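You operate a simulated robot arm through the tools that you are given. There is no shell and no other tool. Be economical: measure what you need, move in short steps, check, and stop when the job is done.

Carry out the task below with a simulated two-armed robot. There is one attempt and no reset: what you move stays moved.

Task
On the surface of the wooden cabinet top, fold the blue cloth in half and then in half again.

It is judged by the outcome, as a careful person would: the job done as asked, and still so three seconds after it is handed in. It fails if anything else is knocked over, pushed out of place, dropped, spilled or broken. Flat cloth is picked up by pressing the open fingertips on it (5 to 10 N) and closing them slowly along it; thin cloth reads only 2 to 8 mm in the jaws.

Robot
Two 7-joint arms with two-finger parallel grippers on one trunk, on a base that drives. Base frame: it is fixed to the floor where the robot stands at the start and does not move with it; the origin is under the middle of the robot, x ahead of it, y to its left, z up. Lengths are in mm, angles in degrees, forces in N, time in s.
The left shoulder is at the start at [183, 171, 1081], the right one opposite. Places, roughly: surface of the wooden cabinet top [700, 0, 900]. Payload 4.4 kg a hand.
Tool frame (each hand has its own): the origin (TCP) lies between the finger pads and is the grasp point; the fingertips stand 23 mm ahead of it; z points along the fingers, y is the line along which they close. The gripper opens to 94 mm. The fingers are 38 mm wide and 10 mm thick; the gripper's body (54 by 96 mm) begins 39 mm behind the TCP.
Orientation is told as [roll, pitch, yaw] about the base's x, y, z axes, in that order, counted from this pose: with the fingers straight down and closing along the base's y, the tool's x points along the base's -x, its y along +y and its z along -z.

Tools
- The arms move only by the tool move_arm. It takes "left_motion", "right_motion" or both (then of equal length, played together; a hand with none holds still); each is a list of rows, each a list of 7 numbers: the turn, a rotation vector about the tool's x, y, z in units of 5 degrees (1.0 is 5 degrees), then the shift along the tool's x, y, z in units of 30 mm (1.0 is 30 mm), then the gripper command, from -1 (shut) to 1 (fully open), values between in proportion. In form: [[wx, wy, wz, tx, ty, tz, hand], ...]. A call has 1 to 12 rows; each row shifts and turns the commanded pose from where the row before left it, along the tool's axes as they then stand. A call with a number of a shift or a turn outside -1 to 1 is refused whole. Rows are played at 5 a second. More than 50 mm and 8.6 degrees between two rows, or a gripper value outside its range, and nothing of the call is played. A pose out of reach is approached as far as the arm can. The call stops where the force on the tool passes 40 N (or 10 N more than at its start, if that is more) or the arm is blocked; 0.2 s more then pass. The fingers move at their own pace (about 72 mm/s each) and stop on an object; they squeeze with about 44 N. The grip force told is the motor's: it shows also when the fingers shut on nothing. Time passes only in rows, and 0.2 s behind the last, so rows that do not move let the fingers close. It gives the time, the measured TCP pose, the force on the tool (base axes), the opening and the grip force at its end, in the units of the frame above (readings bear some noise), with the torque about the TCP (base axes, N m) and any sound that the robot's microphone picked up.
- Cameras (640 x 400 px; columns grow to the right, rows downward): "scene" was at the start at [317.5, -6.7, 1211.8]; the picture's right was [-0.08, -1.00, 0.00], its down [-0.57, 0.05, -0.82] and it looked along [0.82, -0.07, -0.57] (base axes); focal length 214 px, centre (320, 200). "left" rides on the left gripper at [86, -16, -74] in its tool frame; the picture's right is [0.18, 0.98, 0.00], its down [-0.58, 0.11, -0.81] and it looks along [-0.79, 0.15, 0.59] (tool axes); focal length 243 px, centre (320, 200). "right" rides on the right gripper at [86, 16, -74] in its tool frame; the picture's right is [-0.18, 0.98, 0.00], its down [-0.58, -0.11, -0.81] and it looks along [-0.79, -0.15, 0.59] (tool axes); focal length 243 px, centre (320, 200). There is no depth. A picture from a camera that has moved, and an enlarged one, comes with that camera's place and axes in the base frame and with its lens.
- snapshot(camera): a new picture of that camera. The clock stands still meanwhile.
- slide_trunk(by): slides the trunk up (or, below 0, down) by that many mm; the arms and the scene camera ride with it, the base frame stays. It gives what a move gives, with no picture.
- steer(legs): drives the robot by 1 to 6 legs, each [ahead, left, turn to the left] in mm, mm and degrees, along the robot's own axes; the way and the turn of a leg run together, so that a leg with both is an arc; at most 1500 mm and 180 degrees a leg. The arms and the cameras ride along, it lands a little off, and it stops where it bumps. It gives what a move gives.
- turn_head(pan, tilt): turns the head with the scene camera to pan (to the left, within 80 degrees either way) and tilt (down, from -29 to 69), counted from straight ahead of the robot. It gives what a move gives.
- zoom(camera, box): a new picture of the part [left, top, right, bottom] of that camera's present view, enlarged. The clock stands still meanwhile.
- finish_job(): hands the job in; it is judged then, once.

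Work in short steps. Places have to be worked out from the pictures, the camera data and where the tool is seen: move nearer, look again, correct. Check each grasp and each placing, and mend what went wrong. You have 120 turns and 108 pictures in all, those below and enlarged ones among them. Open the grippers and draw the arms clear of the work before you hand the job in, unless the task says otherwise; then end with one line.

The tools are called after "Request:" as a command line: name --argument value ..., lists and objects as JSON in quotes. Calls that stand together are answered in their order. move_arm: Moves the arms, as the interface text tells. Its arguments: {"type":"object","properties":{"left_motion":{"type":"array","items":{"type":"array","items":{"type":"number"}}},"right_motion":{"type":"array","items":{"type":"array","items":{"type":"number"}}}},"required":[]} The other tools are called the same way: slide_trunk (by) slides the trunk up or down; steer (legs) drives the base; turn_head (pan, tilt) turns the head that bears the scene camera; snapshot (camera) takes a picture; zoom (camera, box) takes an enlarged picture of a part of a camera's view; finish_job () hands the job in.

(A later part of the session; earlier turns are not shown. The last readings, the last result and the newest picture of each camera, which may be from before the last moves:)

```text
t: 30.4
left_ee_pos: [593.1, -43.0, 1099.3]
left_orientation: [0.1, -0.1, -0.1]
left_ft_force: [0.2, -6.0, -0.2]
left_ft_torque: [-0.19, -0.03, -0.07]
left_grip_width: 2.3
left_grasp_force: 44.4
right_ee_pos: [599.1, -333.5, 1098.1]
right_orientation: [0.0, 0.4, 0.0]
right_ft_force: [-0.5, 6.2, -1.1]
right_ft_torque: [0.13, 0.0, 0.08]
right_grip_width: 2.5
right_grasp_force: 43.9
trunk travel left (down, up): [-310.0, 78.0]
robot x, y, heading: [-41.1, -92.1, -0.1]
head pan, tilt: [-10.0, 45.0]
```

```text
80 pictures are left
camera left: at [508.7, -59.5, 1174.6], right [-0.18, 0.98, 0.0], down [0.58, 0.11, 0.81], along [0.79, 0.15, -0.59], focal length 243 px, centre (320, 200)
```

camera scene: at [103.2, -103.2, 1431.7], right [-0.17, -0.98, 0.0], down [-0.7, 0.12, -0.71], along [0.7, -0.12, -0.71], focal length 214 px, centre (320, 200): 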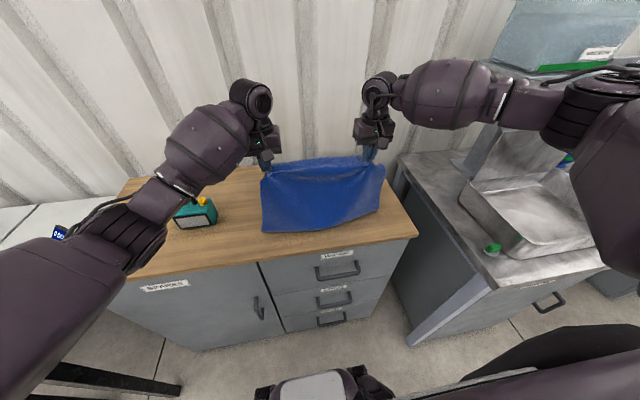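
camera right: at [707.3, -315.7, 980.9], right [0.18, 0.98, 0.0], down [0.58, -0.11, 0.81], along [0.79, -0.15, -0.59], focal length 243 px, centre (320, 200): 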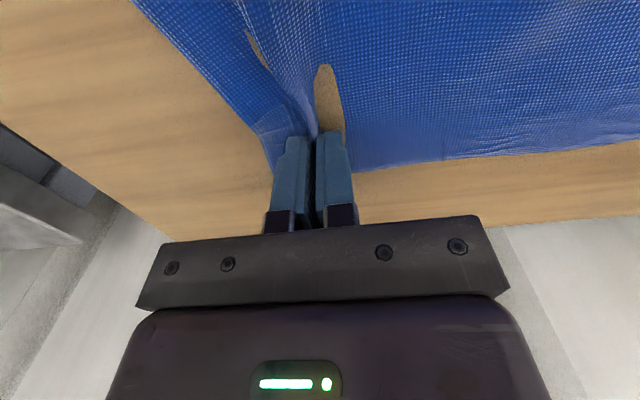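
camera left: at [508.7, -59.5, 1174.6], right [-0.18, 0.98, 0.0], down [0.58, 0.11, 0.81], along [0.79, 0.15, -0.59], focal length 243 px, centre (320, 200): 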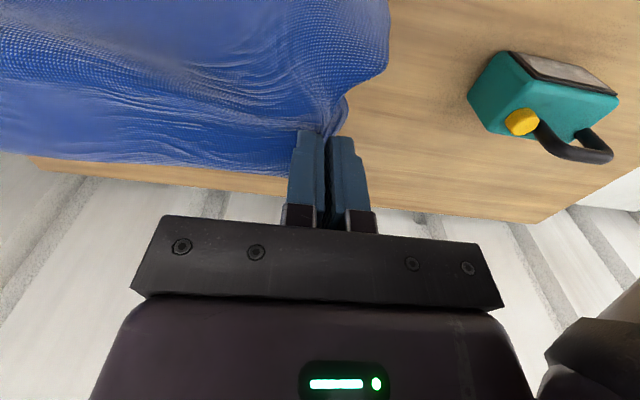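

The bottom edge swung along and lies toward the robot at x≈550, because it wasn't touching when I started leaning. I'll go back up and out, let it settle, and look at the hang from there.

Request:
move_arm --left_motion '[[0, 0, 0, 0, 0, -1, -1], [0, 0, 0, 0, 0, -1, -1], [0, 0, 0, -0.8, 0, -0.3, -1], [0, 0, 0, -0.8, 0, -0.1, -1], [0, 0, 0, -0.8, 0, 0, -1], [0, 0, 0, -0.8, 0, 0, -1], [0, 0, 0, -0.8, 0, 0, -1], [0, 0, 0, 0, 0, 0, -1], [0, 0, 0, 0, 0, 0, -1], [0, 0, 0, 0, 0, 0, -1], [0, 0, 0, 0, 0, 0, -1]]' --right_motion '[[0, 0, 0, 0, 0, -1, -1], [0, 0, 0, 0, 0, -1, -1], [0, 0, 0, -0.8, 0, -0.3, -1], [0, 0, 0, -0.8, 0, -0.1, -1], [0, 0, 0, -0.8, 0, 0, -1], [0, 0, 0, -0.8, 0, 0, -1], [0, 0, 0, -0.8, 0, 0, -1], [0, 0, 0, 0, 0, 0, -1], [0, 0, 0, 0, 0, 0, -1], [0, 0, 0, 0, 0, 0, -1], [0, 0, 0, 0, 0, 0, -1]]'

Request:
zoom --camera "scene" --box '[200, 60, 440, 260]'

Request:
snapshot --camera "left"

```text
t: 32.8
left_ee_pos: [715.5, -44.0, 1171.8]
left_orientation: [0.0, -0.1, -0.1]
left_ft_force: [0.5, -5.9, 0.6]
left_ft_torque: [-0.15, -0.02, -0.1]
left_grip_width: 1.9
left_grasp_force: 44.3
right_ee_pos: [719.6, -333.5, 1169.9]
right_orientation: [-0.1, 0.4, -0.1]
right_ft_force: [0.4, 5.3, -0.1]
right_ft_torque: [0.14, 0.03, 0.05]
right_grip_width: 2.4
right_grasp_force: 44.1
trunk travel left (down, up): [-310.0, 78.0]
robot x, y, heading: [-36.9, -89.7, 0.1]
head pan, tilt: [-10.0, 45.0]
```

```text
2.00 times, centred on (320, 160) of scene
camera zoom: at [103.3, -103.4, 1431.6], right [-0.17, -0.98, 0.0], down [-0.7, 0.12, -0.71], along [0.7, -0.12, -0.71], focal length 429 px, centre (320, 280)
```

zoom: 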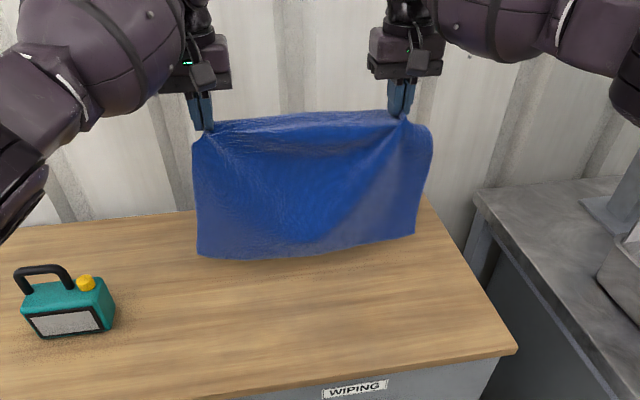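

```text
78 pictures are left
camera left: at [629.2, -60.0, 1247.4], right [-0.18, 0.98, 0.0], down [0.58, 0.11, 0.81], along [0.79, 0.15, -0.59], focal length 243 px, centre (320, 200)
```

left: 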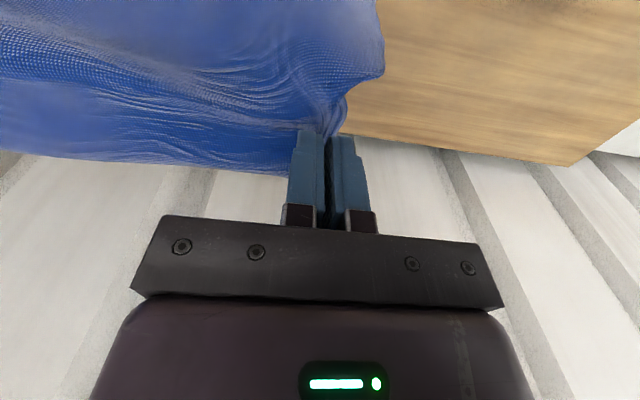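

The cloth bellies toward the robot with its bottom about 30 mm above the table. I'll lower it straight down about 50 mm and check which way the bottom goes.

Request:
move_arm --left_motion '[[0, 0, 0, 0, 0, 0.5, -1], [0, 0, 0, 0, 0, 0.5, -1], [0, 0, 0, 0, 0, 0.5, -1], [0, 0, 0, 0, 0, 0, -1], [0, 0, 0, 0, 0, 0, -1]]' --right_motion '[[0, 0, 0, 0, 0, 0.5, -1], [0, 0, 0, 0, 0, 0.5, -1], [0, 0, 0, 0, 0, 0.5, -1], [0, 0, 0, 0, 0, 0, -1], [0, 0, 0, 0, 0, 0, -1]]'

Request:
zoom --camera "scene" --box '[200, 60, 440, 260]'

```text
t: 34.0
left_ee_pos: [714.4, -43.6, 1126.1]
left_orientation: [0.0, -0.1, 0.0]
left_ft_force: [-0.2, -5.8, -0.3]
left_ft_torque: [-0.13, -0.02, -0.05]
left_grip_width: 2.4
left_grasp_force: 43.9
right_ee_pos: [719.3, -334.4, 1123.9]
right_orientation: [0.0, 0.4, 0.0]
right_ft_force: [0.0, 5.9, -0.2]
right_ft_torque: [0.09, 0.0, 0.06]
right_grip_width: 2.4
right_grasp_force: 44.0
trunk travel left (down, up): [-310.0, 78.0]
robot x, y, heading: [-40.8, -84.3, 0.0]
head pan, tilt: [-10.0, 45.0]
```

```text
2.00 times, centred on (320, 160) of scene
camera zoom: at [103.4, -103.4, 1431.6], right [-0.17, -0.98, 0.0], down [-0.7, 0.12, -0.71], along [0.7, -0.12, -0.71], focal length 429 px, centre (320, 280)
```

zoom: 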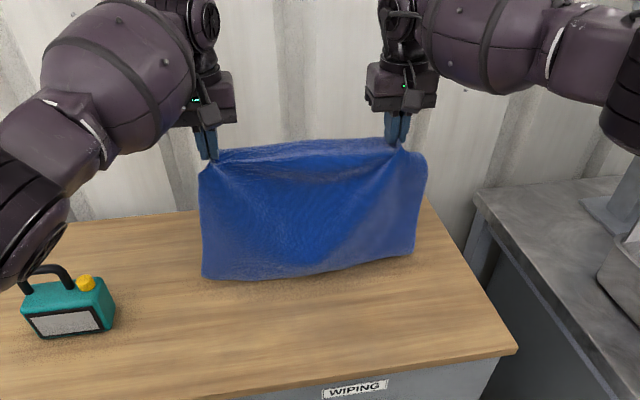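

The bottom now just touches at x≈683. I'll move the hands back toward the robot slowly, lowering slightly, so friction holds the bottom edge.

Request:
move_arm --left_motion '[[0, 0, 0, 0, 0, 0.4, -1], [0, 0, 0, 0.3, 0, 0.3, -1], [0, 0, 0, 0.5, 0, 0.3, -1], [0, 0, 0, 0.5, 0, 0.3, -1], [0, 0, 0, 0.5, 0, 0.2, -1], [0, 0, 0, 0.5, 0, 0.2, -1], [0, 0, 0, 0.5, 0, 0.2, -1]]' --right_motion '[[0, 0, 0, 0, 0, 0.4, -1], [0, 0, 0, 0.3, 0, 0.3, -1], [0, 0, 0, 0.5, 0, 0.3, -1], [0, 0, 0, 0.5, 0, 0.3, -1], [0, 0, 0, 0.5, 0, 0.2, -1], [0, 0, 0, 0.5, 0, 0.2, -1], [0, 0, 0, 0.5, 0, 0.2, -1]]'

Request:
zoom --camera "scene" --box '[200, 60, 440, 260]'

```text
t: 35.6
left_ee_pos: [629.7, -43.2, 1070.0]
left_orientation: [0.0, -0.1, 0.0]
left_ft_force: [-0.7, -6.5, 0.9]
left_ft_torque: [-0.18, 0.03, -0.1]
left_grip_width: 2.4
left_grasp_force: 44.0
right_ee_pos: [633.1, -334.3, 1068.7]
right_orientation: [0.0, 0.4, -0.1]
right_ft_force: [-0.8, 6.6, -0.8]
right_ft_torque: [0.16, -0.01, 0.06]
right_grip_width: 2.7
right_grasp_force: 44.0
trunk travel left (down, up): [-310.0, 78.0]
robot x, y, heading: [-41.0, -91.6, 0.0]
head pan, tilt: [-10.0, 45.0]
```

```text
2.00 times, centred on (320, 160) of scene
camera zoom: at [102.7, -103.6, 1431.7], right [-0.17, -0.98, 0.0], down [-0.7, 0.12, -0.71], along [0.7, -0.12, -0.71], focal length 429 px, centre (320, 280)
```

zoom: 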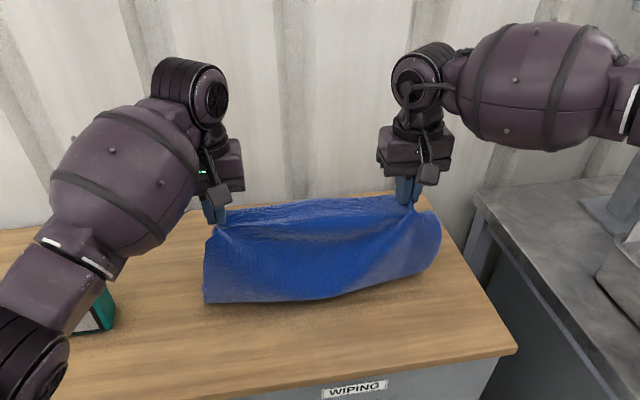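

The right side has rolled under as wanted; the left is ambiguous. I'll continue back toward the robot and check with the wrist camera too.

Request:
move_arm --left_motion '[[0, 0, 0, 0.5, 0, 0.1, -1], [0, 0, 0, 0.5, 0, 0.1, -1], [0, 0, 0, 0.5, 0, 0.1, -1], [0, 0, 0, 0.5, 0, 0.1, -1], [0, 0, 0, 0, 0, 0, -1]]' --right_motion '[[0, 0, 0, 0.5, 0, 0.1, -1], [0, 0, 0, 0.5, 0, 0.1, -1], [0, 0, 0, 0.5, 0, 0.1, -1], [0, 0, 0, 0.5, 0, 0.1, -1], [0, 0, 0, 0, 0, 0, -1]]'

Request:
zoom --camera "scene" --box '[200, 60, 440, 260]'

Request:
snapshot --camera "left"

```text
t: 36.8
left_ee_pos: [571.1, -43.4, 1057.0]
left_orientation: [-0.1, -0.1, 0.0]
left_ft_force: [-0.3, -5.3, 0.1]
left_ft_torque: [-0.11, -0.02, -0.07]
left_grip_width: 2.3
left_grasp_force: 44.1
right_ee_pos: [573.4, -334.5, 1056.6]
right_orientation: [0.1, 0.4, 0.0]
right_ft_force: [0.3, 4.8, -0.4]
right_ft_torque: [0.08, -0.01, 0.04]
right_grip_width: 2.7
right_grasp_force: 43.7
trunk travel left (down, up): [-310.0, 78.0]
robot x, y, heading: [-40.6, -91.3, 0.0]
head pan, tilt: [-10.0, 45.0]
```

```text
2.00 times, centred on (320, 160) of scene
camera zoom: at [103.4, -103.5, 1431.6], right [-0.17, -0.98, 0.0], down [-0.7, 0.12, -0.71], along [0.7, -0.12, -0.71], focal length 429 px, centre (320, 280)
```

zoom: 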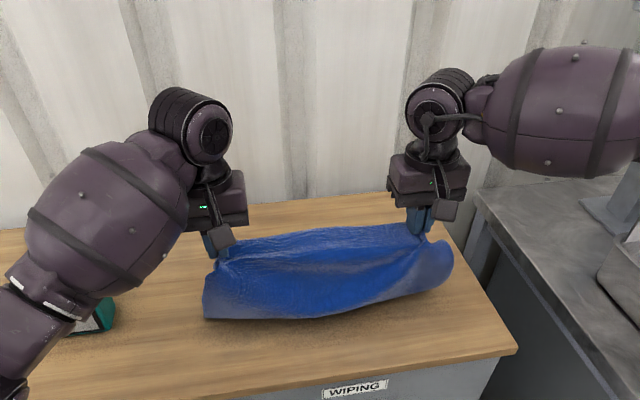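

```text
74 pictures are left
camera left: at [485.2, -60.4, 1132.7], right [-0.18, 0.98, 0.0], down [0.58, 0.11, 0.81], along [0.79, 0.15, -0.59], focal length 243 px, centre (320, 200)
```

left: 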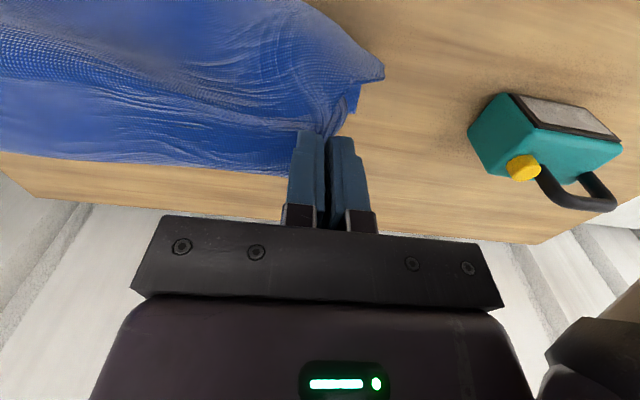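

The belly now leads and the bottom edge trails under it. I'll lower the hands so the upper half comes down over it, then compare the edges.

Request:
move_arm --left_motion '[[0, 0, 0, 0, 0, 0.7, -1], [0, 0, 0, 0, 0, 0.7, -1], [0, 0, 0, -0.2, 0, 0.7, -1], [0, 0, 0, -0.3, 0, 0.7, -1], [0, 0, 0, -0.4, 0, 0.6, -1], [0, 0, 0, 0, 0, 0, -1]]' --right_motion '[[0, 0, 0, 0, 0, 0.7, -1], [0, 0, 0, 0, 0, 0.7, -1], [0, 0, 0, -0.2, 0, 0.7, -1], [0, 0, 0, -0.3, 0, 0.7, -1], [0, 0, 0, -0.4, 0, 0.6, -1], [0, 0, 0, 0, 0, 0, -1]]'

Request:
zoom --camera "scene" --box '[200, 60, 440, 260]'

Request:
snapshot --camera "left"

Request:
snapshot --camera "right"

```text
t: 38.2
left_ee_pos: [597.6, -44.6, 954.2]
left_orientation: [0.0, -0.1, 0.0]
left_ft_force: [-0.3, -5.7, 0.1]
left_ft_torque: [-0.13, -0.03, -0.04]
left_grip_width: 2.4
left_grasp_force: 44.2
right_ee_pos: [601.4, -335.3, 954.4]
right_orientation: [0.0, 0.4, 0.0]
right_ft_force: [-0.1, 5.0, 0.9]
right_ft_torque: [0.08, -0.01, 0.1]
right_grip_width: 2.4
right_grasp_force: 44.1
trunk travel left (down, up): [-310.0, 78.0]
robot x, y, heading: [-40.2, -87.2, -0.0]
head pan, tilt: [-10.0, 45.0]
```

```text
2.00 times, centred on (320, 160) of scene
camera zoom: at [102.5, -103.4, 1431.8], right [-0.17, -0.98, 0.0], down [-0.7, 0.12, -0.71], along [0.7, -0.12, -0.71], focal length 429 px, centre (320, 280)
```

zoom: 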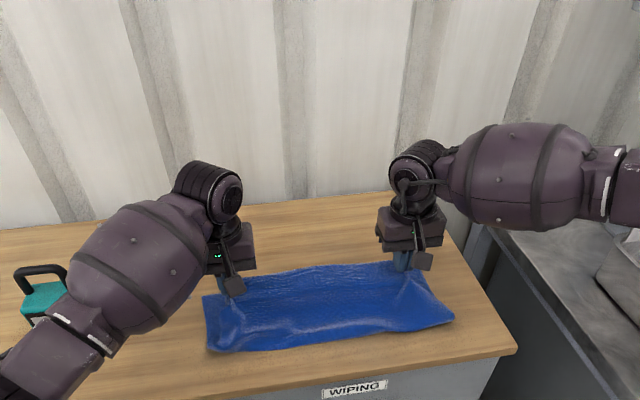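

```text
72 pictures are left
camera left: at [511.9, -60.8, 1030.7], right [-0.18, 0.98, 0.0], down [0.58, 0.11, 0.81], along [0.79, 0.15, -0.59], focal length 243 px, centre (320, 200)
```

left: 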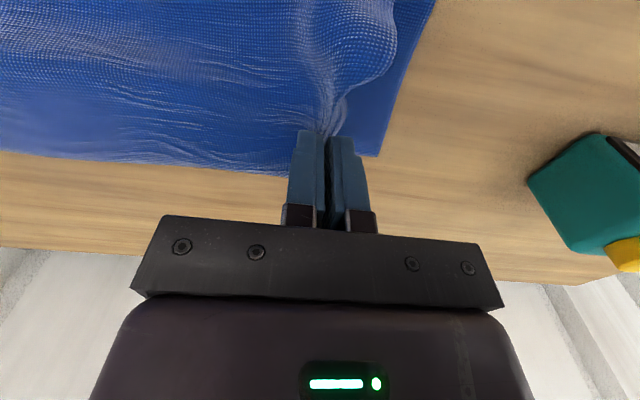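

```text
71 pictures are left
camera right: at [514.6, -317.3, 1029.5], right [0.18, 0.98, 0.0], down [0.59, -0.11, 0.8], along [0.79, -0.15, -0.6], focal length 243 px, centre (320, 200)
```

right: 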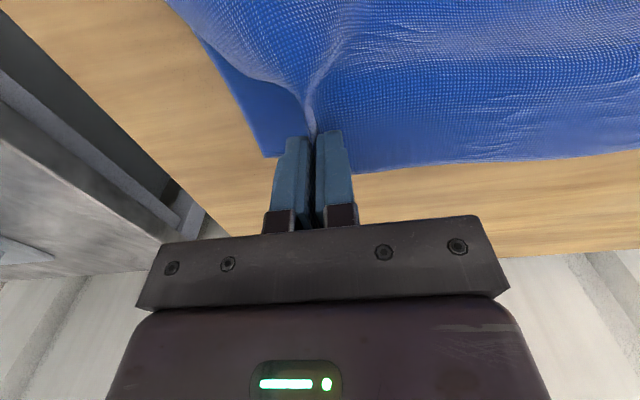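

Excellent: the bottom edge lies straight at x≈639, y +11 to −387, and the held edge is centred over it. I'll move forward 26 mm and lower to just above contact so the edges line up.

Request:
move_arm --left_motion '[[0, 0, 0, -0.3, 0, 0.4, -1], [0, 0, 0, -0.3, 0, 0.4, -1], [0, 0, 0, -0.25, 0, 0.35, -1], [0, 0, 0, 0, 0, 0.25, -1], [0, 0, 0, 0, 0, 0, -1]]' --right_motion '[[0, 0, 0, -0.25, 0, 0.4, -1], [0, 0, 0, -0.25, 0, 0.4, -1], [0, 0, 0, -0.25, 0, 0.35, -1], [0, 0, 0, 0, 0, 0.25, -1], [0, 0, 0, 0, 0, 0, -1]]'

Request:
snapshot --camera "left"

Request:
snapshot --camera "right"

```text
t: 39.4
left_ee_pos: [623.8, -45.0, 913.1]
left_orientation: [0.1, -0.1, -0.1]
left_ft_force: [-0.5, -5.2, 1.4]
left_ft_torque: [-0.17, -0.02, -0.11]
left_grip_width: 2.2
left_grasp_force: 44.0
right_ee_pos: [622.5, -333.9, 912.3]
right_orientation: [0.1, 0.4, 0.0]
right_ft_force: [0.4, 5.7, 0.0]
right_ft_torque: [0.09, 0.02, 0.04]
right_grip_width: 2.5
right_grasp_force: 44.0
trunk travel left (down, up): [-310.0, 78.0]
robot x, y, heading: [-43.8, -85.1, 0.1]
head pan, tilt: [-10.0, 45.0]
```

```text
70 pictures are left
camera left: at [537.7, -60.6, 989.2], right [-0.18, 0.98, 0.0], down [0.58, 0.11, 0.81], along [0.79, 0.15, -0.59], focal length 243 px, centre (320, 200)
```

left: 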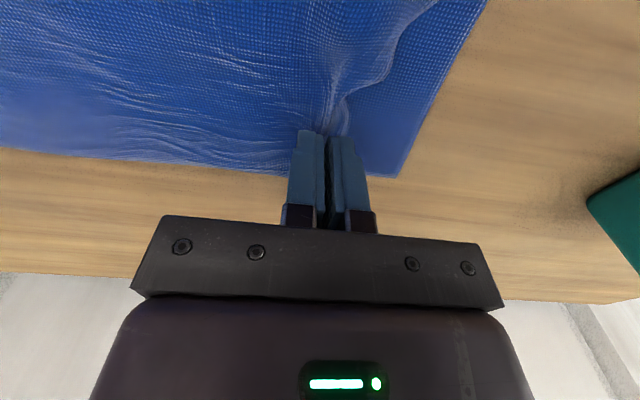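

```text
69 pictures are left
camera right: at [536.3, -317.0, 987.1], right [0.18, 0.98, 0.0], down [0.59, -0.11, 0.8], along [0.79, -0.15, -0.6], focal length 243 px, centre (320, 200)
```

right: 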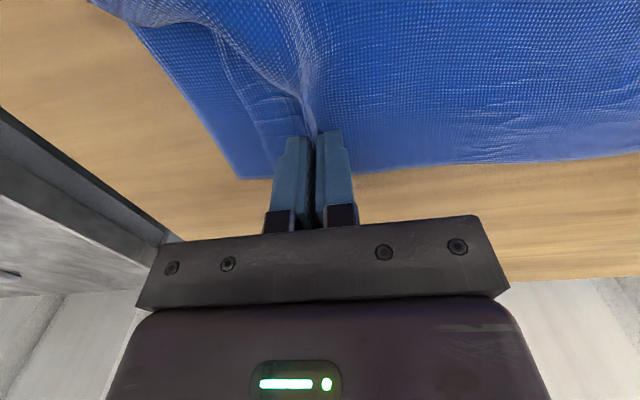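

Edges nearly aligned; I'll go forward 5 mm, touch down lightly, then open the fingers along the cloth to push the gathers back out.

Request:
move_arm --left_motion '[[0, 0, 0, -0.18, 0, 0.1, -1], [0, 0, 0, 0, 0, 0.1, -1], [0, 0, 0, 0, 0, 0, -0.8], [0, 0, 0, 0, 0, 0, -0.6], [0, 0, 0, 0, 0, 0, -0.4], [0, 0, 0, 0, 0, 0, -0.2], [0, 0, 0, 0, 0, 0, 0], [0, 0, 0, 0, 0, 0, 0.2], [0, 0, 0, 0, 0, 0, 0.2]]' --right_motion '[[0, 0, 0, -0.18, 0, 0.1, -1], [0, 0, 0, 0, 0, 0.1, -1], [0, 0, 0, 0, 0, 0, -0.8], [0, 0, 0, 0, 0, 0, -0.6], [0, 0, 0, 0, 0, 0, -0.4], [0, 0, 0, 0, 0, 0, -0.2], [0, 0, 0, 0, 0, 0, 0], [0, 0, 0, 0, 0, 0, 0.2], [0, 0, 0, 0, 0, 0, 0.2]]'

Request:
snapshot --camera "left"

Request:
snapshot --camera "right"

```text
t: 41.4
left_ee_pos: [629.0, -44.6, 909.6]
left_orientation: [-0.1, -0.2, 0.0]
left_ft_force: [0.2, 0.0, -0.1]
left_ft_torque: [-0.01, 0.0, -0.01]
left_grip_width: 56.4
left_grasp_force: 0.1
right_ee_pos: [626.6, -334.7, 907.6]
right_orientation: [0.0, 0.3, 0.0]
right_ft_force: [2.0, -3.9, 15.3]
right_ft_torque: [-0.13, -0.03, -0.02]
right_grip_width: 51.0
right_grasp_force: 0.0
trunk travel left (down, up): [-310.0, 78.0]
robot x, y, heading: [-44.8, -86.9, 0.0]
head pan, tilt: [-10.0, 45.0]
```

```text
68 pictures are left
camera left: at [542.4, -60.2, 983.7], right [-0.18, 0.98, 0.0], down [0.58, 0.11, 0.81], along [0.79, 0.15, -0.59], focal length 243 px, centre (320, 200)
```

left: 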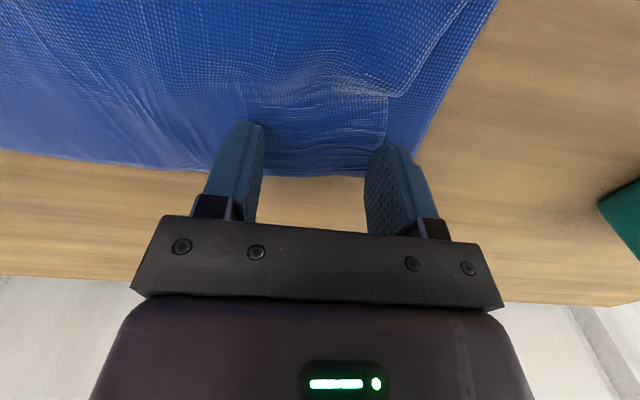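

```text
67 pictures are left
camera right: at [541.4, -317.4, 982.7], right [0.19, 0.98, 0.0], down [0.59, -0.11, 0.8], along [0.79, -0.15, -0.6], focal length 243 px, centre (320, 200)
```

right: 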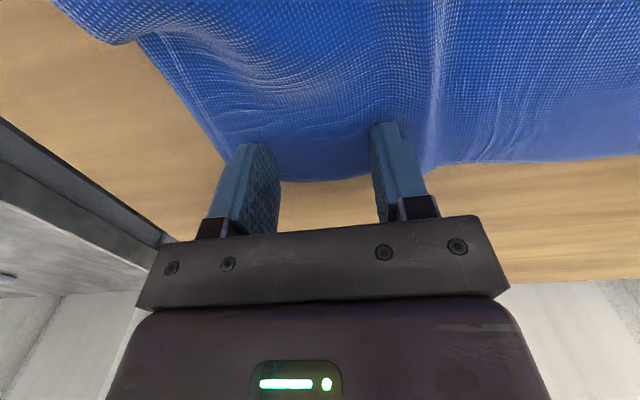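

Both released. I'll lift straight up and inspect from the scene camera.

Request:
move_arm --left_motion '[[0, 0, 0, 0, 0, -0.3, 0.2], [0, 0, 0, 0, 0, -0.8, 0.2], [0, 0, 0, 0, 0, -1, 0.2], [0, 0, 0, 0, 0, -1, 0.2], [0, 0, 0, 0, 0.5, -1, 0.2], [0, 0, 0, 0, 0.5, -1, 0.2], [0, 0, 0, 0, 0.5, -1, 0.2]]' --right_motion '[[0, 0, 0, 0, 0, -0.3, 0.2], [0, 0, 0, 0, 0, -0.8, 0.2], [0, 0, 0, 0, 0, -1, 0.2], [0, 0, 0, 0, 0, -1, 0.2], [0, 0, 0, 0, -0.2, -1, 0.2], [0, 0, 0, 0, -0.2, -1, 0.2], [0, 0, 0, 0, -0.2, -1, 0.2]]'

Request:
zoom --camera "scene" --box '[200, 100, 440, 250]'

Request:
snapshot --camera "right"

```text
t: 43.0
left_ee_pos: [628.4, 1.7, 1090.8]
left_orientation: [0.0, -0.2, 0.0]
left_ft_force: [-0.3, -0.7, -0.5]
left_ft_torque: [-0.03, -0.01, -0.03]
left_grip_width: 56.6
left_grasp_force: 0.0
right_ee_pos: [628.8, -351.3, 1090.1]
right_orientation: [-0.2, 0.3, 0.0]
right_ft_force: [-0.4, 0.0, -0.1]
right_ft_torque: [-0.04, -0.03, -0.02]
right_grip_width: 56.5
right_grasp_force: 0.0
trunk travel left (down, up): [-310.0, 78.0]
robot x, y, heading: [-41.2, -90.8, -0.0]
head pan, tilt: [-10.0, 45.0]
```

```text
2.67 times, centred on (320, 175) of scene
camera zoom: at [102.4, -102.2, 1431.8], right [-0.17, -0.98, 0.0], down [-0.7, 0.12, -0.71], along [0.7, -0.12, -0.71], focal length 572 px, centre (320, 267)
```

zoom: 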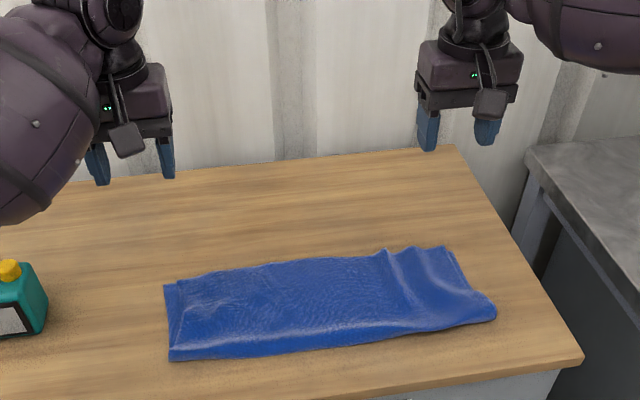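

```text
65 pictures are left
camera right: at [543.1, -334.2, 1166.2], right [0.18, 0.98, 0.0], down [0.59, -0.11, 0.8], along [0.79, -0.15, -0.6], focal length 243 px, centre (320, 200)
```

right: 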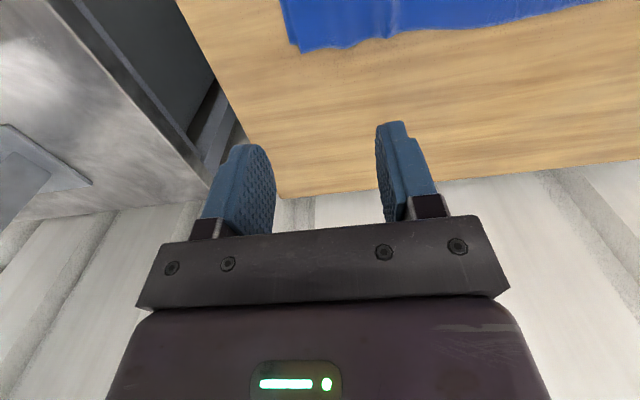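

The first fold is good: the strip spans x≈515–645 and y≈+10 to −390. For the second fold, the right hand will take the right end and carry it left, so I'll move the left hand out of the way and bring the right one over the right end.

Request:
move_arm --left_motion '[[0, 0, 0, 0, 0.2, -0.8, 0.2], [0, 0, 0, 0, 0.8, -0.8, 0.2], [0, 0, 0, 0, 0.9, -0.2, 0.2], [0, 0, 0, 0, 0.9, 0, 0.2], [0, 0, 0, 0, 0.9, 0, 0.2]]' --right_motion '[[0, 0, 0, 0.31, -0.2, 0.85, 0.2], [0, 0, 0, 0.31, -0.2, 0.85, 0.2], [0, 0, 0, 0.31, -0.2, 0.85, 0.2], [0, 0, 0, 0.31, -0.2, 0.85, 0.2], [0, 0, 0, 0.31, -0.2, 0.6, 0.2]]'

Request:
snapshot --camera "right"

Request:
snapshot --camera "scene"

```text
t: 44.2
left_ee_pos: [628.5, 111.9, 1144.5]
left_orientation: [0.0, -0.1, -0.1]
left_ft_force: [0.2, -1.0, 0.2]
left_ft_torque: [0.01, -0.02, 0.03]
left_grip_width: 56.5
left_grasp_force: 0.1
right_ee_pos: [581.5, -383.0, 969.5]
right_orientation: [0.0, 0.4, -0.1]
right_ft_force: [-0.5, -0.9, -0.4]
right_ft_torque: [-0.02, -0.01, 0.0]
right_grip_width: 56.4
right_grasp_force: 0.1
trunk travel left (down, up): [-310.0, 78.0]
robot x, y, heading: [-40.0, -86.9, -0.3]
head pan, tilt: [-10.0, 45.0]
```

```text
64 pictures are left
camera right: at [495.5, -366.0, 1044.6], right [0.18, 0.98, 0.0], down [0.59, -0.11, 0.8], along [0.79, -0.15, -0.6], focal length 243 px, centre (320, 200)
```

right: 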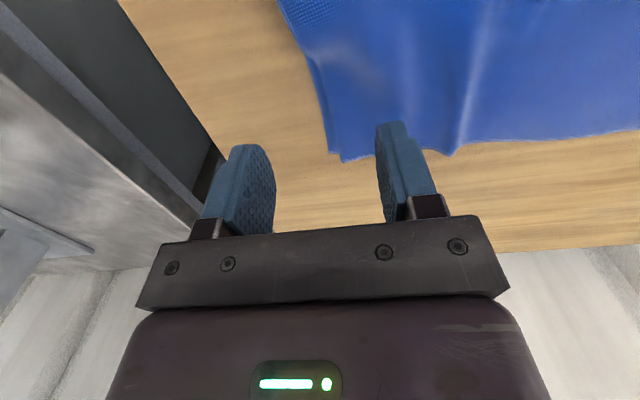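

```text
63 pictures are left
camera scene: at [102.9, -103.0, 1431.7], right [-0.17, -0.98, 0.0], down [-0.7, 0.12, -0.71], along [0.7, -0.12, -0.71], focal length 214 px, centre (320, 200)
```

scene: 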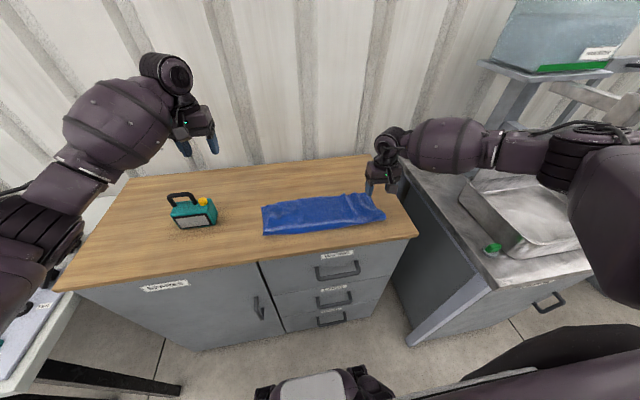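

The right end edge is at y≈−384 near mid-strip. I'll straddle it, with the outer finger just off the edge and the inner one on the cloth, tilting slightly so the outer tip is lower and pushes both layers.

Request:
move_arm --right_motion '[[-0.8, 0, 0, 0, 0.8, 0, 0.28], [0, 0, 0, 0, 0, 0.8, 0.28], [0, 0, 0, 0, 0, 0.7, 0.28], [0, 0, 0, 0, 0, 0.2, 0.28], [0, 0, 0, 0, 0, 0, 0.28]]'

Request:
snapshot --camera "right"

```text
t: 45.4
left_ee_pos: [628.6, 112.1, 1145.8]
left_orientation: [0.0, -0.1, 0.0]
left_ft_force: [0.3, -0.6, -0.5]
left_ft_torque: [0.0, 0.03, -0.02]
left_grip_width: 56.4
left_grasp_force: 0.0
right_ee_pos: [581.3, -356.6, 919.4]
right_orientation: [4.0, 0.4, 0.1]
right_ft_force: [-0.4, 0.1, 0.4]
right_ft_torque: [0.0, 0.01, 0.03]
right_grip_width: 60.4
right_grasp_force: 0.1
trunk travel left (down, up): [-310.0, 78.0]
robot x, y, heading: [-39.8, -90.6, 0.0]
head pan, tilt: [-10.0, 45.0]
```

```text
62 pictures are left
camera right: at [495.4, -343.1, 994.9], right [0.18, 0.98, 0.07], down [0.59, -0.17, 0.79], along [0.79, -0.11, -0.61], focal length 243 px, centre (320, 200)
```

right: 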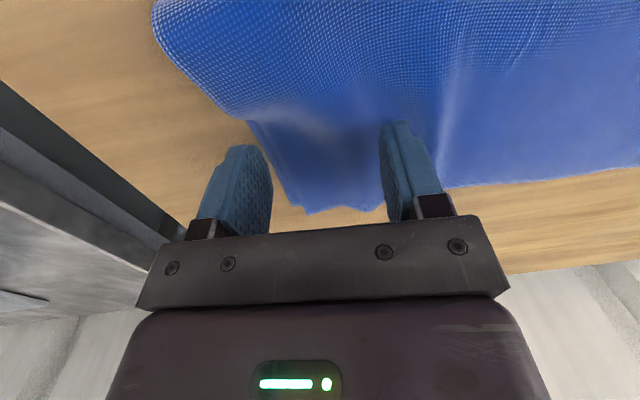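

The edge is slanted relative to the finger, so I'll shift 6 mm outward and descend to contact.

Request:
move_arm --right_motion '[[0, 0, 0, 0, -0.2, 0.15, 0.28], [0, 0, 0, 0, 0, 0.13, 0.28], [0, 0, 0, 0, 0, 0, 0.28]]'

Request:
snapshot --camera "right"

```text
t: 46.2
left_ee_pos: [628.7, 111.2, 1145.0]
left_orientation: [0.1, -0.2, 0.0]
left_ft_force: [-0.1, 0.3, -0.3]
left_ft_torque: [0.02, 0.02, 0.02]
left_grip_width: 56.5
left_grasp_force: 0.1
right_ee_pos: [580.4, -362.0, 910.2]
right_orientation: [4.0, 0.4, -0.1]
right_ft_force: [-0.7, -0.1, 0.7]
right_ft_torque: [0.01, 0.01, -0.03]
right_grip_width: 60.3
right_grasp_force: 0.0
trunk travel left (down, up): [-310.0, 78.0]
robot x, y, heading: [-38.3, -91.5, 0.2]
head pan, tilt: [-10.0, 45.0]
```

```text
61 pictures are left
camera right: at [495.4, -348.5, 986.1], right [0.19, 0.98, 0.07], down [0.59, -0.17, 0.79], along [0.79, -0.11, -0.61], focal length 243 px, centre (320, 200)
```

right: 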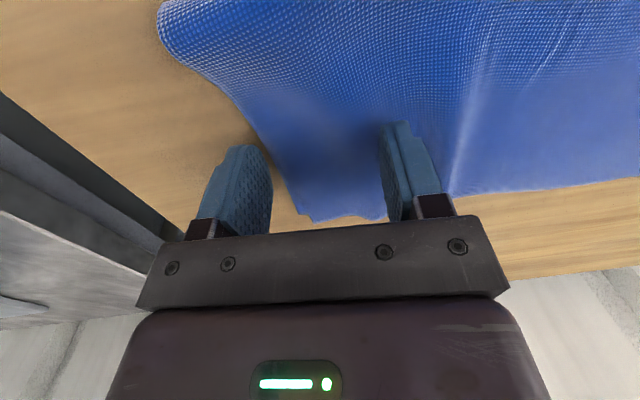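

Well placed: the outer finger is off the edge, the inner one over the cloth. Pressing down now.

Request:
move_arm --right_motion '[[0, 0, 0, 0, 0, 0.08, 0.28], [0, 0, 0, 0, 0, 0.04, 0.28], [0, 0, 0, 0, 0, 0, 0.28]]'

```text
t: 47.0
left_ee_pos: [627.0, 111.3, 1145.3]
left_orientation: [0.0, -0.2, 0.0]
left_ft_force: [0.4, -0.3, -0.1]
left_ft_torque: [-0.01, 0.01, -0.01]
left_grip_width: 56.4
left_grasp_force: 0.0
right_ee_pos: [580.8, -360.9, 909.2]
right_orientation: [4.0, 0.3, -0.1]
right_ft_force: [1.4, -1.6, 12.7]
right_ft_torque: [-0.39, 0.18, 0.05]
right_grip_width: 60.4
right_grasp_force: 0.2
trunk travel left (down, up): [-310.0, 78.0]
robot x, y, heading: [-36.8, -90.1, -0.2]
head pan, tilt: [-10.0, 45.0]
```

All force is on the outer finger. I'll roll back 2–3° so that the inner one presses too.

Request:
move_arm --right_motion '[[0.4, 0, 0, 0, 0, 0, 0.28], [0.1, 0, 0, 0, 0, 0.02, 0.28], [0, 0, 0, 0, 0, 0, 0.28]]'

```text
t: 47.8
left_ee_pos: [627.6, 111.9, 1146.0]
left_orientation: [0.0, 0.0, 0.0]
left_ft_force: [-0.2, -0.1, 0.1]
left_ft_torque: [0.0, -0.01, -0.02]
left_grip_width: 56.6
left_grasp_force: 0.1
right_ee_pos: [581.7, -359.4, 907.0]
right_orientation: [1.5, 0.3, 0.0]
right_ft_force: [3.5, -0.7, 16.1]
right_ft_torque: [-0.48, 0.18, 0.13]
right_grip_width: 60.3
right_grasp_force: 0.1
trunk travel left (down, up): [-310.0, 78.0]
robot x, y, heading: [-39.4, -91.6, 0.2]
head pan, tilt: [-10.0, 45.0]
```

Request:
move_arm --right_motion '[[0.4, 0, 0, 0, 0, -0.02, 0.28], [0, 0, 0, 0, 0, 0, 0.28]]'

Request:
snapshot --camera "right"

```text
t: 48.4
left_ee_pos: [627.1, 111.5, 1145.1]
left_orientation: [0.0, -0.2, 0.0]
left_ft_force: [0.2, 0.2, 0.7]
left_ft_torque: [-0.03, -0.02, 0.0]
left_grip_width: 56.5
left_grasp_force: 0.1
right_ee_pos: [581.2, -358.5, 905.7]
right_orientation: [-0.5, 0.3, 0.0]
right_ft_force: [1.6, 0.9, 14.5]
right_ft_torque: [0.57, -0.2, -0.07]
right_grip_width: 60.7
right_grasp_force: 0.3
trunk travel left (down, up): [-310.0, 78.0]
robot x, y, heading: [-39.2, -89.5, 0.1]
head pan, tilt: [-10.0, 45.0]
```

```text
60 pictures are left
camera right: at [494.8, -341.2, 982.2], right [0.18, 0.98, -0.01], down [0.59, -0.1, 0.8], along [0.79, -0.15, -0.59], focal length 243 px, centre (320, 200)
```

right: 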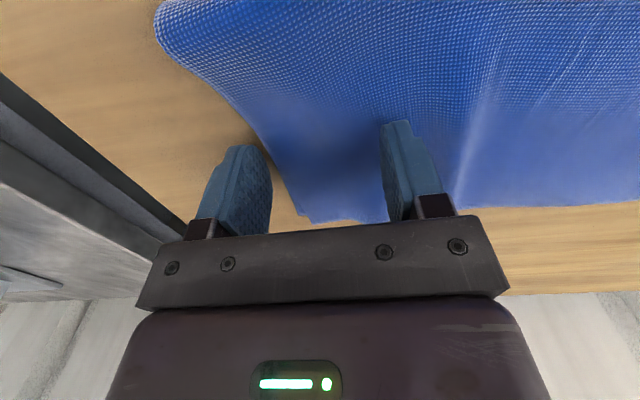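

The inner finger now presses at 14 N. I'll close slowly partway and look.

Request:
move_arm --right_motion '[[-0.1, 0, 0, 0, 0, 0, 0.18], [0, 0, 0, 0, 0, 0, 0.08], [0, 0, 0, 0, 0, 0, -0.02], [0, 0, 0, 0, 0, 0, -0.12], [0, 0, 0, 0, 0, 0, -0.22], [0, 0, 0, 0, 0, 0, -0.32], [0, 0, 0, 0, 0, 0, -0.42]]'

Request:
snapshot --camera "right"

```text
t: 50.0
left_ee_pos: [627.2, 112.7, 1145.2]
left_orientation: [-0.1, -0.2, 0.2]
left_ft_force: [-0.5, -0.2, -0.1]
left_ft_torque: [0.0, -0.01, 0.02]
left_grip_width: 56.3
left_grasp_force: 0.1
right_ee_pos: [580.7, -359.3, 907.3]
right_orientation: [0.0, 0.3, -0.1]
right_ft_force: [-0.2, -0.6, 15.2]
right_ft_torque: [0.21, -0.12, 0.02]
right_grip_width: 27.3
right_grasp_force: 0.2
trunk travel left (down, up): [-310.0, 78.0]
robot x, y, heading: [-40.5, -89.1, 0.2]
head pan, tilt: [-10.0, 45.0]
```

```text
59 pictures are left
camera right: at [494.5, -342.3, 982.1], right [0.18, 0.98, 0.0], down [0.59, -0.11, 0.8], along [0.79, -0.15, -0.6], focal length 243 px, centre (320, 200)
```

right: 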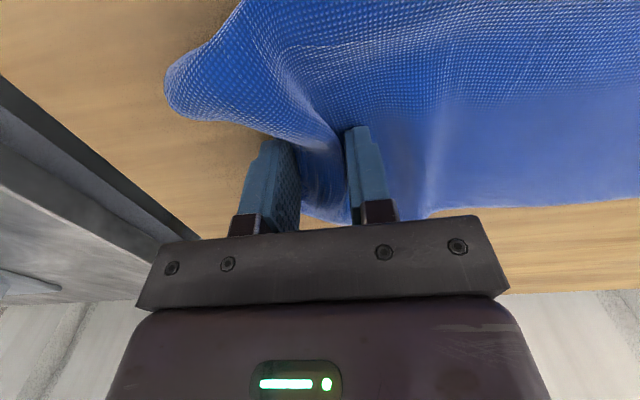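

The end is gathering between the fingers with the edge inside. Finishing the closure.

Request:
move_arm --right_motion '[[0, 0, 0, 0, 0, 0, -0.52], [0, 0, 0, 0, 0, 0, -0.62], [0, 0, 0, 0, 0, 0, -0.72], [0, 0, 0, 0, 0, 0, -0.82], [0, 0, 0, 0, 0, 0, -1], [0, 0, 0, 0, 0, 0, -1], [0, 0, 0, 0, 0, 0, -1]]'

Request:
snapshot --camera "right"

```text
t: 51.6
left_ee_pos: [627.1, 111.7, 1145.4]
left_orientation: [0.0, -0.3, 0.0]
left_ft_force: [0.8, 0.4, 0.9]
left_ft_torque: [0.02, 0.0, 0.0]
left_grip_width: 56.3
left_grasp_force: 0.1
right_ee_pos: [580.9, -359.4, 908.0]
right_orientation: [0.0, 0.2, -0.1]
right_ft_force: [0.9, -3.2, 15.8]
right_ft_torque: [0.0, 0.06, 0.01]
right_grip_width: 3.5
right_grasp_force: 44.0
trunk travel left (down, up): [-310.0, 78.0]
robot x, y, heading: [-41.7, -90.3, 0.3]
head pan, tilt: [-10.0, 45.0]
```

```text
58 pictures are left
camera right: at [494.7, -342.7, 982.1], right [0.19, 0.98, 0.0], down [0.59, -0.11, 0.8], along [0.79, -0.15, -0.6], focal length 243 px, centre (320, 200)
```

right: 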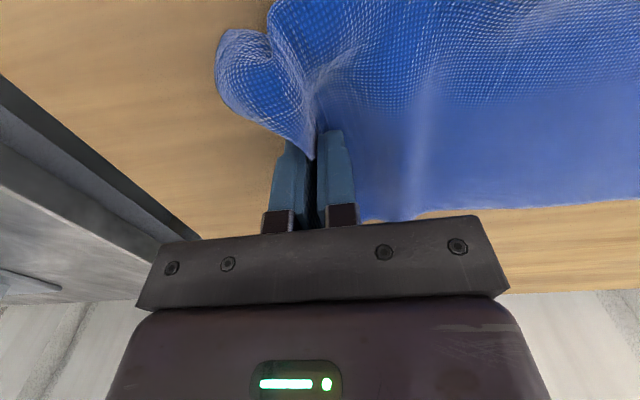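

3.5 mm in the jaws, more than a single-layer pinch. I'll lift about 70 mm and look.

Request:
move_arm --right_motion '[[0, 0, 0, 0, 0, -0.3, -1], [0, 0, 0, 0, 0, -0.5, -1], [0, 0, 0, 0, 0.2, -0.7, -1], [0, 0, 0, 0, 0.2, -0.8, -1], [0, 0, 0, 0, 0, 0, -1]]'

Request:
zoom --camera "scene" --box '[220, 120, 430, 250]'

Request:
snapshot --camera "right"

Request:
snapshot --camera "left"

```text
t: 52.8
left_ee_pos: [628.0, 111.6, 1144.8]
left_orientation: [0.0, -0.1, 0.0]
left_ft_force: [-0.1, 0.0, 0.6]
left_ft_torque: [0.02, 0.01, 0.0]
left_grip_width: 56.2
left_grasp_force: 0.0
right_ee_pos: [581.0, -347.9, 975.5]
right_orientation: [0.0, 0.4, 0.0]
right_ft_force: [0.4, 0.0, -0.4]
right_ft_torque: [0.06, 0.03, -0.05]
right_grip_width: 3.2
right_grasp_force: 43.8
trunk travel left (down, up): [-310.0, 78.0]
robot x, y, heading: [-42.6, -89.0, 0.2]
head pan, tilt: [-10.0, 45.0]
```

```text
3.05 times, centred on (325, 185) of scene
camera zoom: at [103.4, -103.6, 1431.6], right [-0.17, -0.98, 0.0], down [-0.7, 0.12, -0.71], along [0.7, -0.12, -0.71], focal length 654 px, centre (305, 246)
```

zoom: 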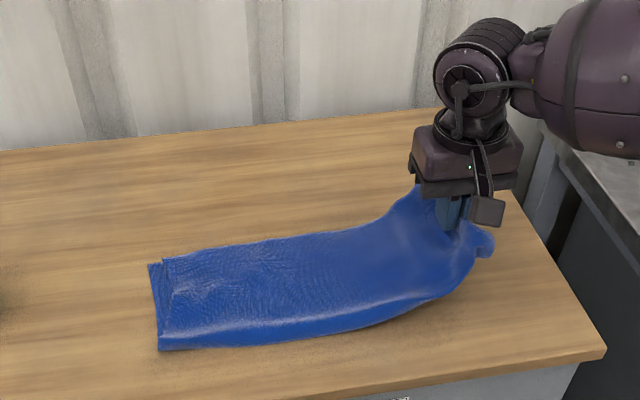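

```text
56 pictures are left
camera right: at [495.6, -330.7, 1050.4], right [0.18, 0.98, 0.0], down [0.59, -0.11, 0.8], along [0.79, -0.15, -0.6], focal length 243 px, centre (320, 200)
```

right: 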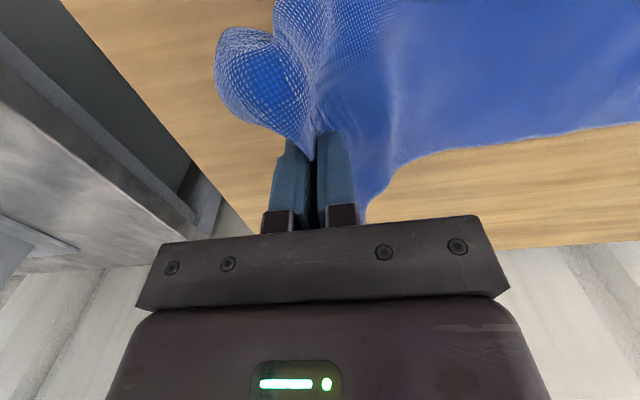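

```text
55 pictures are left
camera left: at [542.8, 95.6, 1220.1], right [-0.18, 0.98, 0.0], down [0.58, 0.11, 0.81], along [0.79, 0.15, -0.59], focal length 243 px, centre (320, 200)
```

left: 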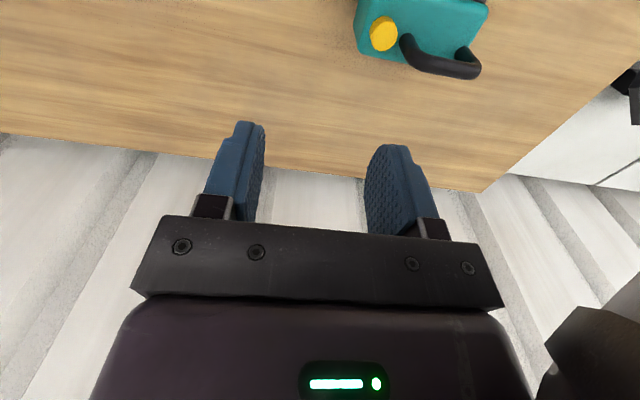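

Both layers are lifted together. I'll carry the end left in an arc, tilting the fingers to point left as it goes.

Request:
move_arm --right_motion '[[-1, 0, 0, 0, 0.48, -0.49, -1], [-1, 0, 0, 0, 0.51, -0.38, -1], [-1, 0, 0, 0, 0.52, -0.27, -1], [-1, 0, 0, 0, 0.53, -0.2, -1], [-1, 0, 0, 0, 0.53, -0.12, -1], [-1, 0, 0, 0, 0.53, -0.04, -1], [-1, 0, 0, 0, 0.51, 0.03, -1], [-1, 0, 0, 0, 0.46, 0.13, -1], [-1, 0, 0, 0, 0.4, 0.21, -1], [-1, 0, 0, 0, 0.36, 0.27, -1]]'

Request:
zoom --camera "scene" --box '[200, 80, 440, 250]'

```text
t: 55.0
left_ee_pos: [629.5, 113.4, 1144.2]
left_orientation: [0.1, -0.1, 0.0]
left_ft_force: [0.5, 0.3, -0.1]
left_ft_torque: [0.0, -0.03, -0.01]
left_grip_width: 56.3
left_grasp_force: 0.1
right_ee_pos: [582.9, -209.8, 1055.4]
right_orientation: [50.1, 0.5, -0.1]
right_ft_force: [0.0, 0.1, -0.7]
right_ft_torque: [-0.05, 0.0, 0.0]
right_grip_width: 3.7
right_grasp_force: 44.5
trunk travel left (down, up): [-310.0, 78.0]
robot x, y, heading: [-42.0, -90.4, -0.4]
head pan, tilt: [-10.0, 45.0]
```

```text
2.35 times, centred on (320, 165) of scene
camera zoom: at [103.3, -103.2, 1431.6], right [-0.17, -0.98, 0.0], down [-0.7, 0.12, -0.71], along [0.7, -0.12, -0.71], focal length 505 px, centre (320, 282)
```

zoom: 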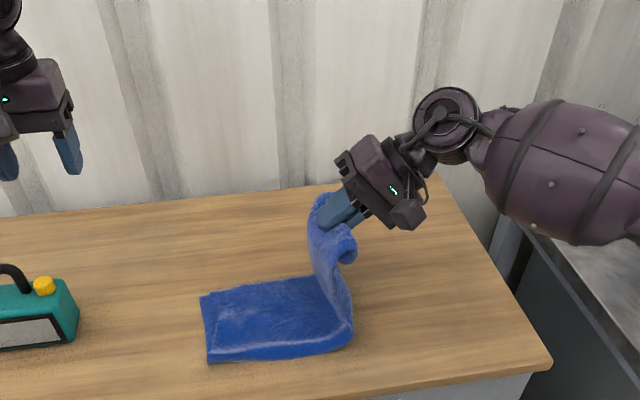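

The arc works nicely: the strip is standing with the fold at y≈−220 and the left end at y≈−20. I'll continue left and down, keeping the 50° tilt.

Request:
move_arm --right_motion '[[0, 0, 0, 0, 0.28, 0.46, -1], [0, 0, 0, 0, 0.28, 0.46, -1], [0, 0, 0, 0, 0.18, 0.61, -1], [0, 0, 0, 0, 0.18, 0.61, -1], [0, 0, 0, 0, 0, 0.65, -1], [0, 0, 0, 0, 0, 0.65, -1], [0, 0, 0, 0, -0.12, 0.64, -1], [0, 0, 0, 0, -0.12, 0.64, -1], [0, 0, 0, 0, -0.19, 0.55, -1], [0, 0, 0, 0, 0, 0, -1]]'

Request:
zoom --camera "scene" --box '[220, 120, 430, 250]'

Request:
snapshot --camera "right"

```text
t: 57.2
left_ee_pos: [628.1, 111.0, 1145.3]
left_orientation: [0.1, 0.0, 0.0]
left_ft_force: [-0.3, 0.4, 0.2]
left_ft_torque: [0.01, 0.02, 0.0]
left_grip_width: 56.3
left_grasp_force: 0.1
right_ee_pos: [582.7, -80.0, 966.1]
right_orientation: [50.0, 0.4, 0.0]
right_ft_force: [0.0, -0.6, -0.1]
right_ft_torque: [-0.11, 0.01, -0.01]
right_grip_width: 3.2
right_grasp_force: 44.3
trunk travel left (down, up): [-310.0, 78.0]
robot x, y, heading: [-39.0, -91.4, -0.1]
head pan, tilt: [-10.0, 45.0]
```

```text
3.05 times, centred on (325, 185) of scene
camera zoom: at [103.0, -103.5, 1431.7], right [-0.17, -0.98, 0.0], down [-0.7, 0.12, -0.71], along [0.7, -0.12, -0.71], focal length 654 px, centre (305, 246)
```

zoom: 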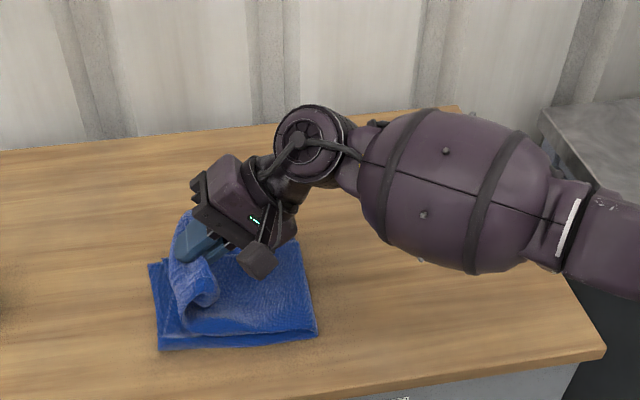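

```text
52 pictures are left
camera right: at [496.0, -125.2, 1026.5], right [0.19, 0.63, 0.75], down [0.58, -0.69, 0.43], along [0.79, 0.36, -0.5], focal length 243 px, centre (320, 200)
```

right: 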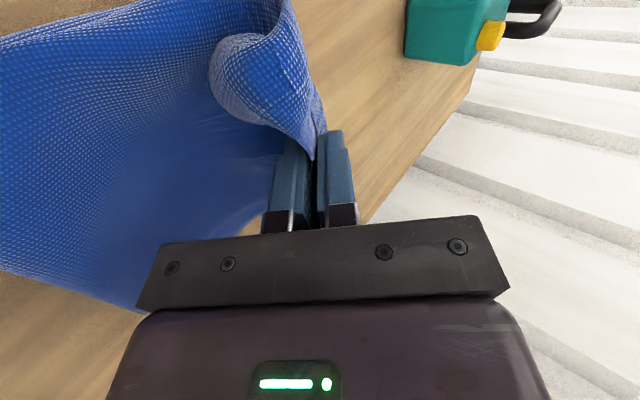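

The end is now above the left edge. Lowering a further 40 mm and 20 mm left.

Request:
move_arm --right_motion '[[0, 0, 0, 0, -0.16, 0.46, -1], [0, 0, 0, 0, -0.16, 0.46, -1], [0, 0, 0, 0, -0.18, 0.44, -1], [0, 0, 0, 0, 0, 0, -1]]'

Request:
zoom --camera "scene" --box '[220, 140, 380, 240]'

Request:
snapshot --camera "left"

```text
t: 58.2
left_ee_pos: [628.5, 110.1, 1144.1]
left_orientation: [0.0, -0.1, 0.0]
left_ft_force: [0.3, 1.2, -0.6]
left_ft_torque: [0.02, 0.01, -0.03]
left_grip_width: 56.5
left_grasp_force: 0.1
right_ee_pos: [580.1, -58.5, 926.8]
right_orientation: [50.0, 0.4, 0.0]
right_ft_force: [-0.1, -0.1, 0.1]
right_ft_torque: [-0.03, -0.03, -0.01]
right_grip_width: 3.4
right_grasp_force: 43.7
trunk travel left (down, up): [-310.0, 78.0]
robot x, y, heading: [-41.2, -90.5, 0.0]
head pan, tilt: [-10.0, 45.0]
```

```text
4.00 times, centred on (300, 190) of scene
camera zoom: at [103.0, -103.6, 1431.7], right [-0.17, -0.98, 0.0], down [-0.7, 0.12, -0.71], along [0.7, -0.12, -0.71], focal length 858 px, centre (400, 240)
```

zoom: 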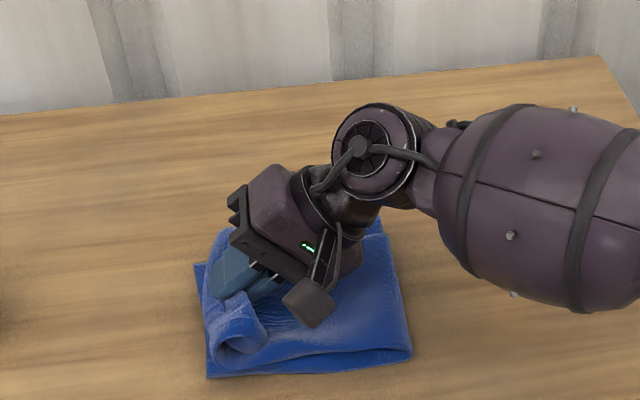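

```text
50 pictures are left
camera left: at [542.4, 95.5, 1220.3], right [-0.18, 0.98, 0.0], down [0.58, 0.11, 0.81], along [0.79, 0.15, -0.59], focal length 243 px, centre (320, 200)
```

left: 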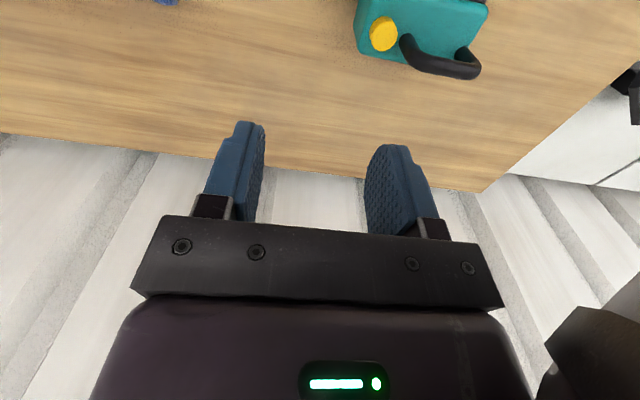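

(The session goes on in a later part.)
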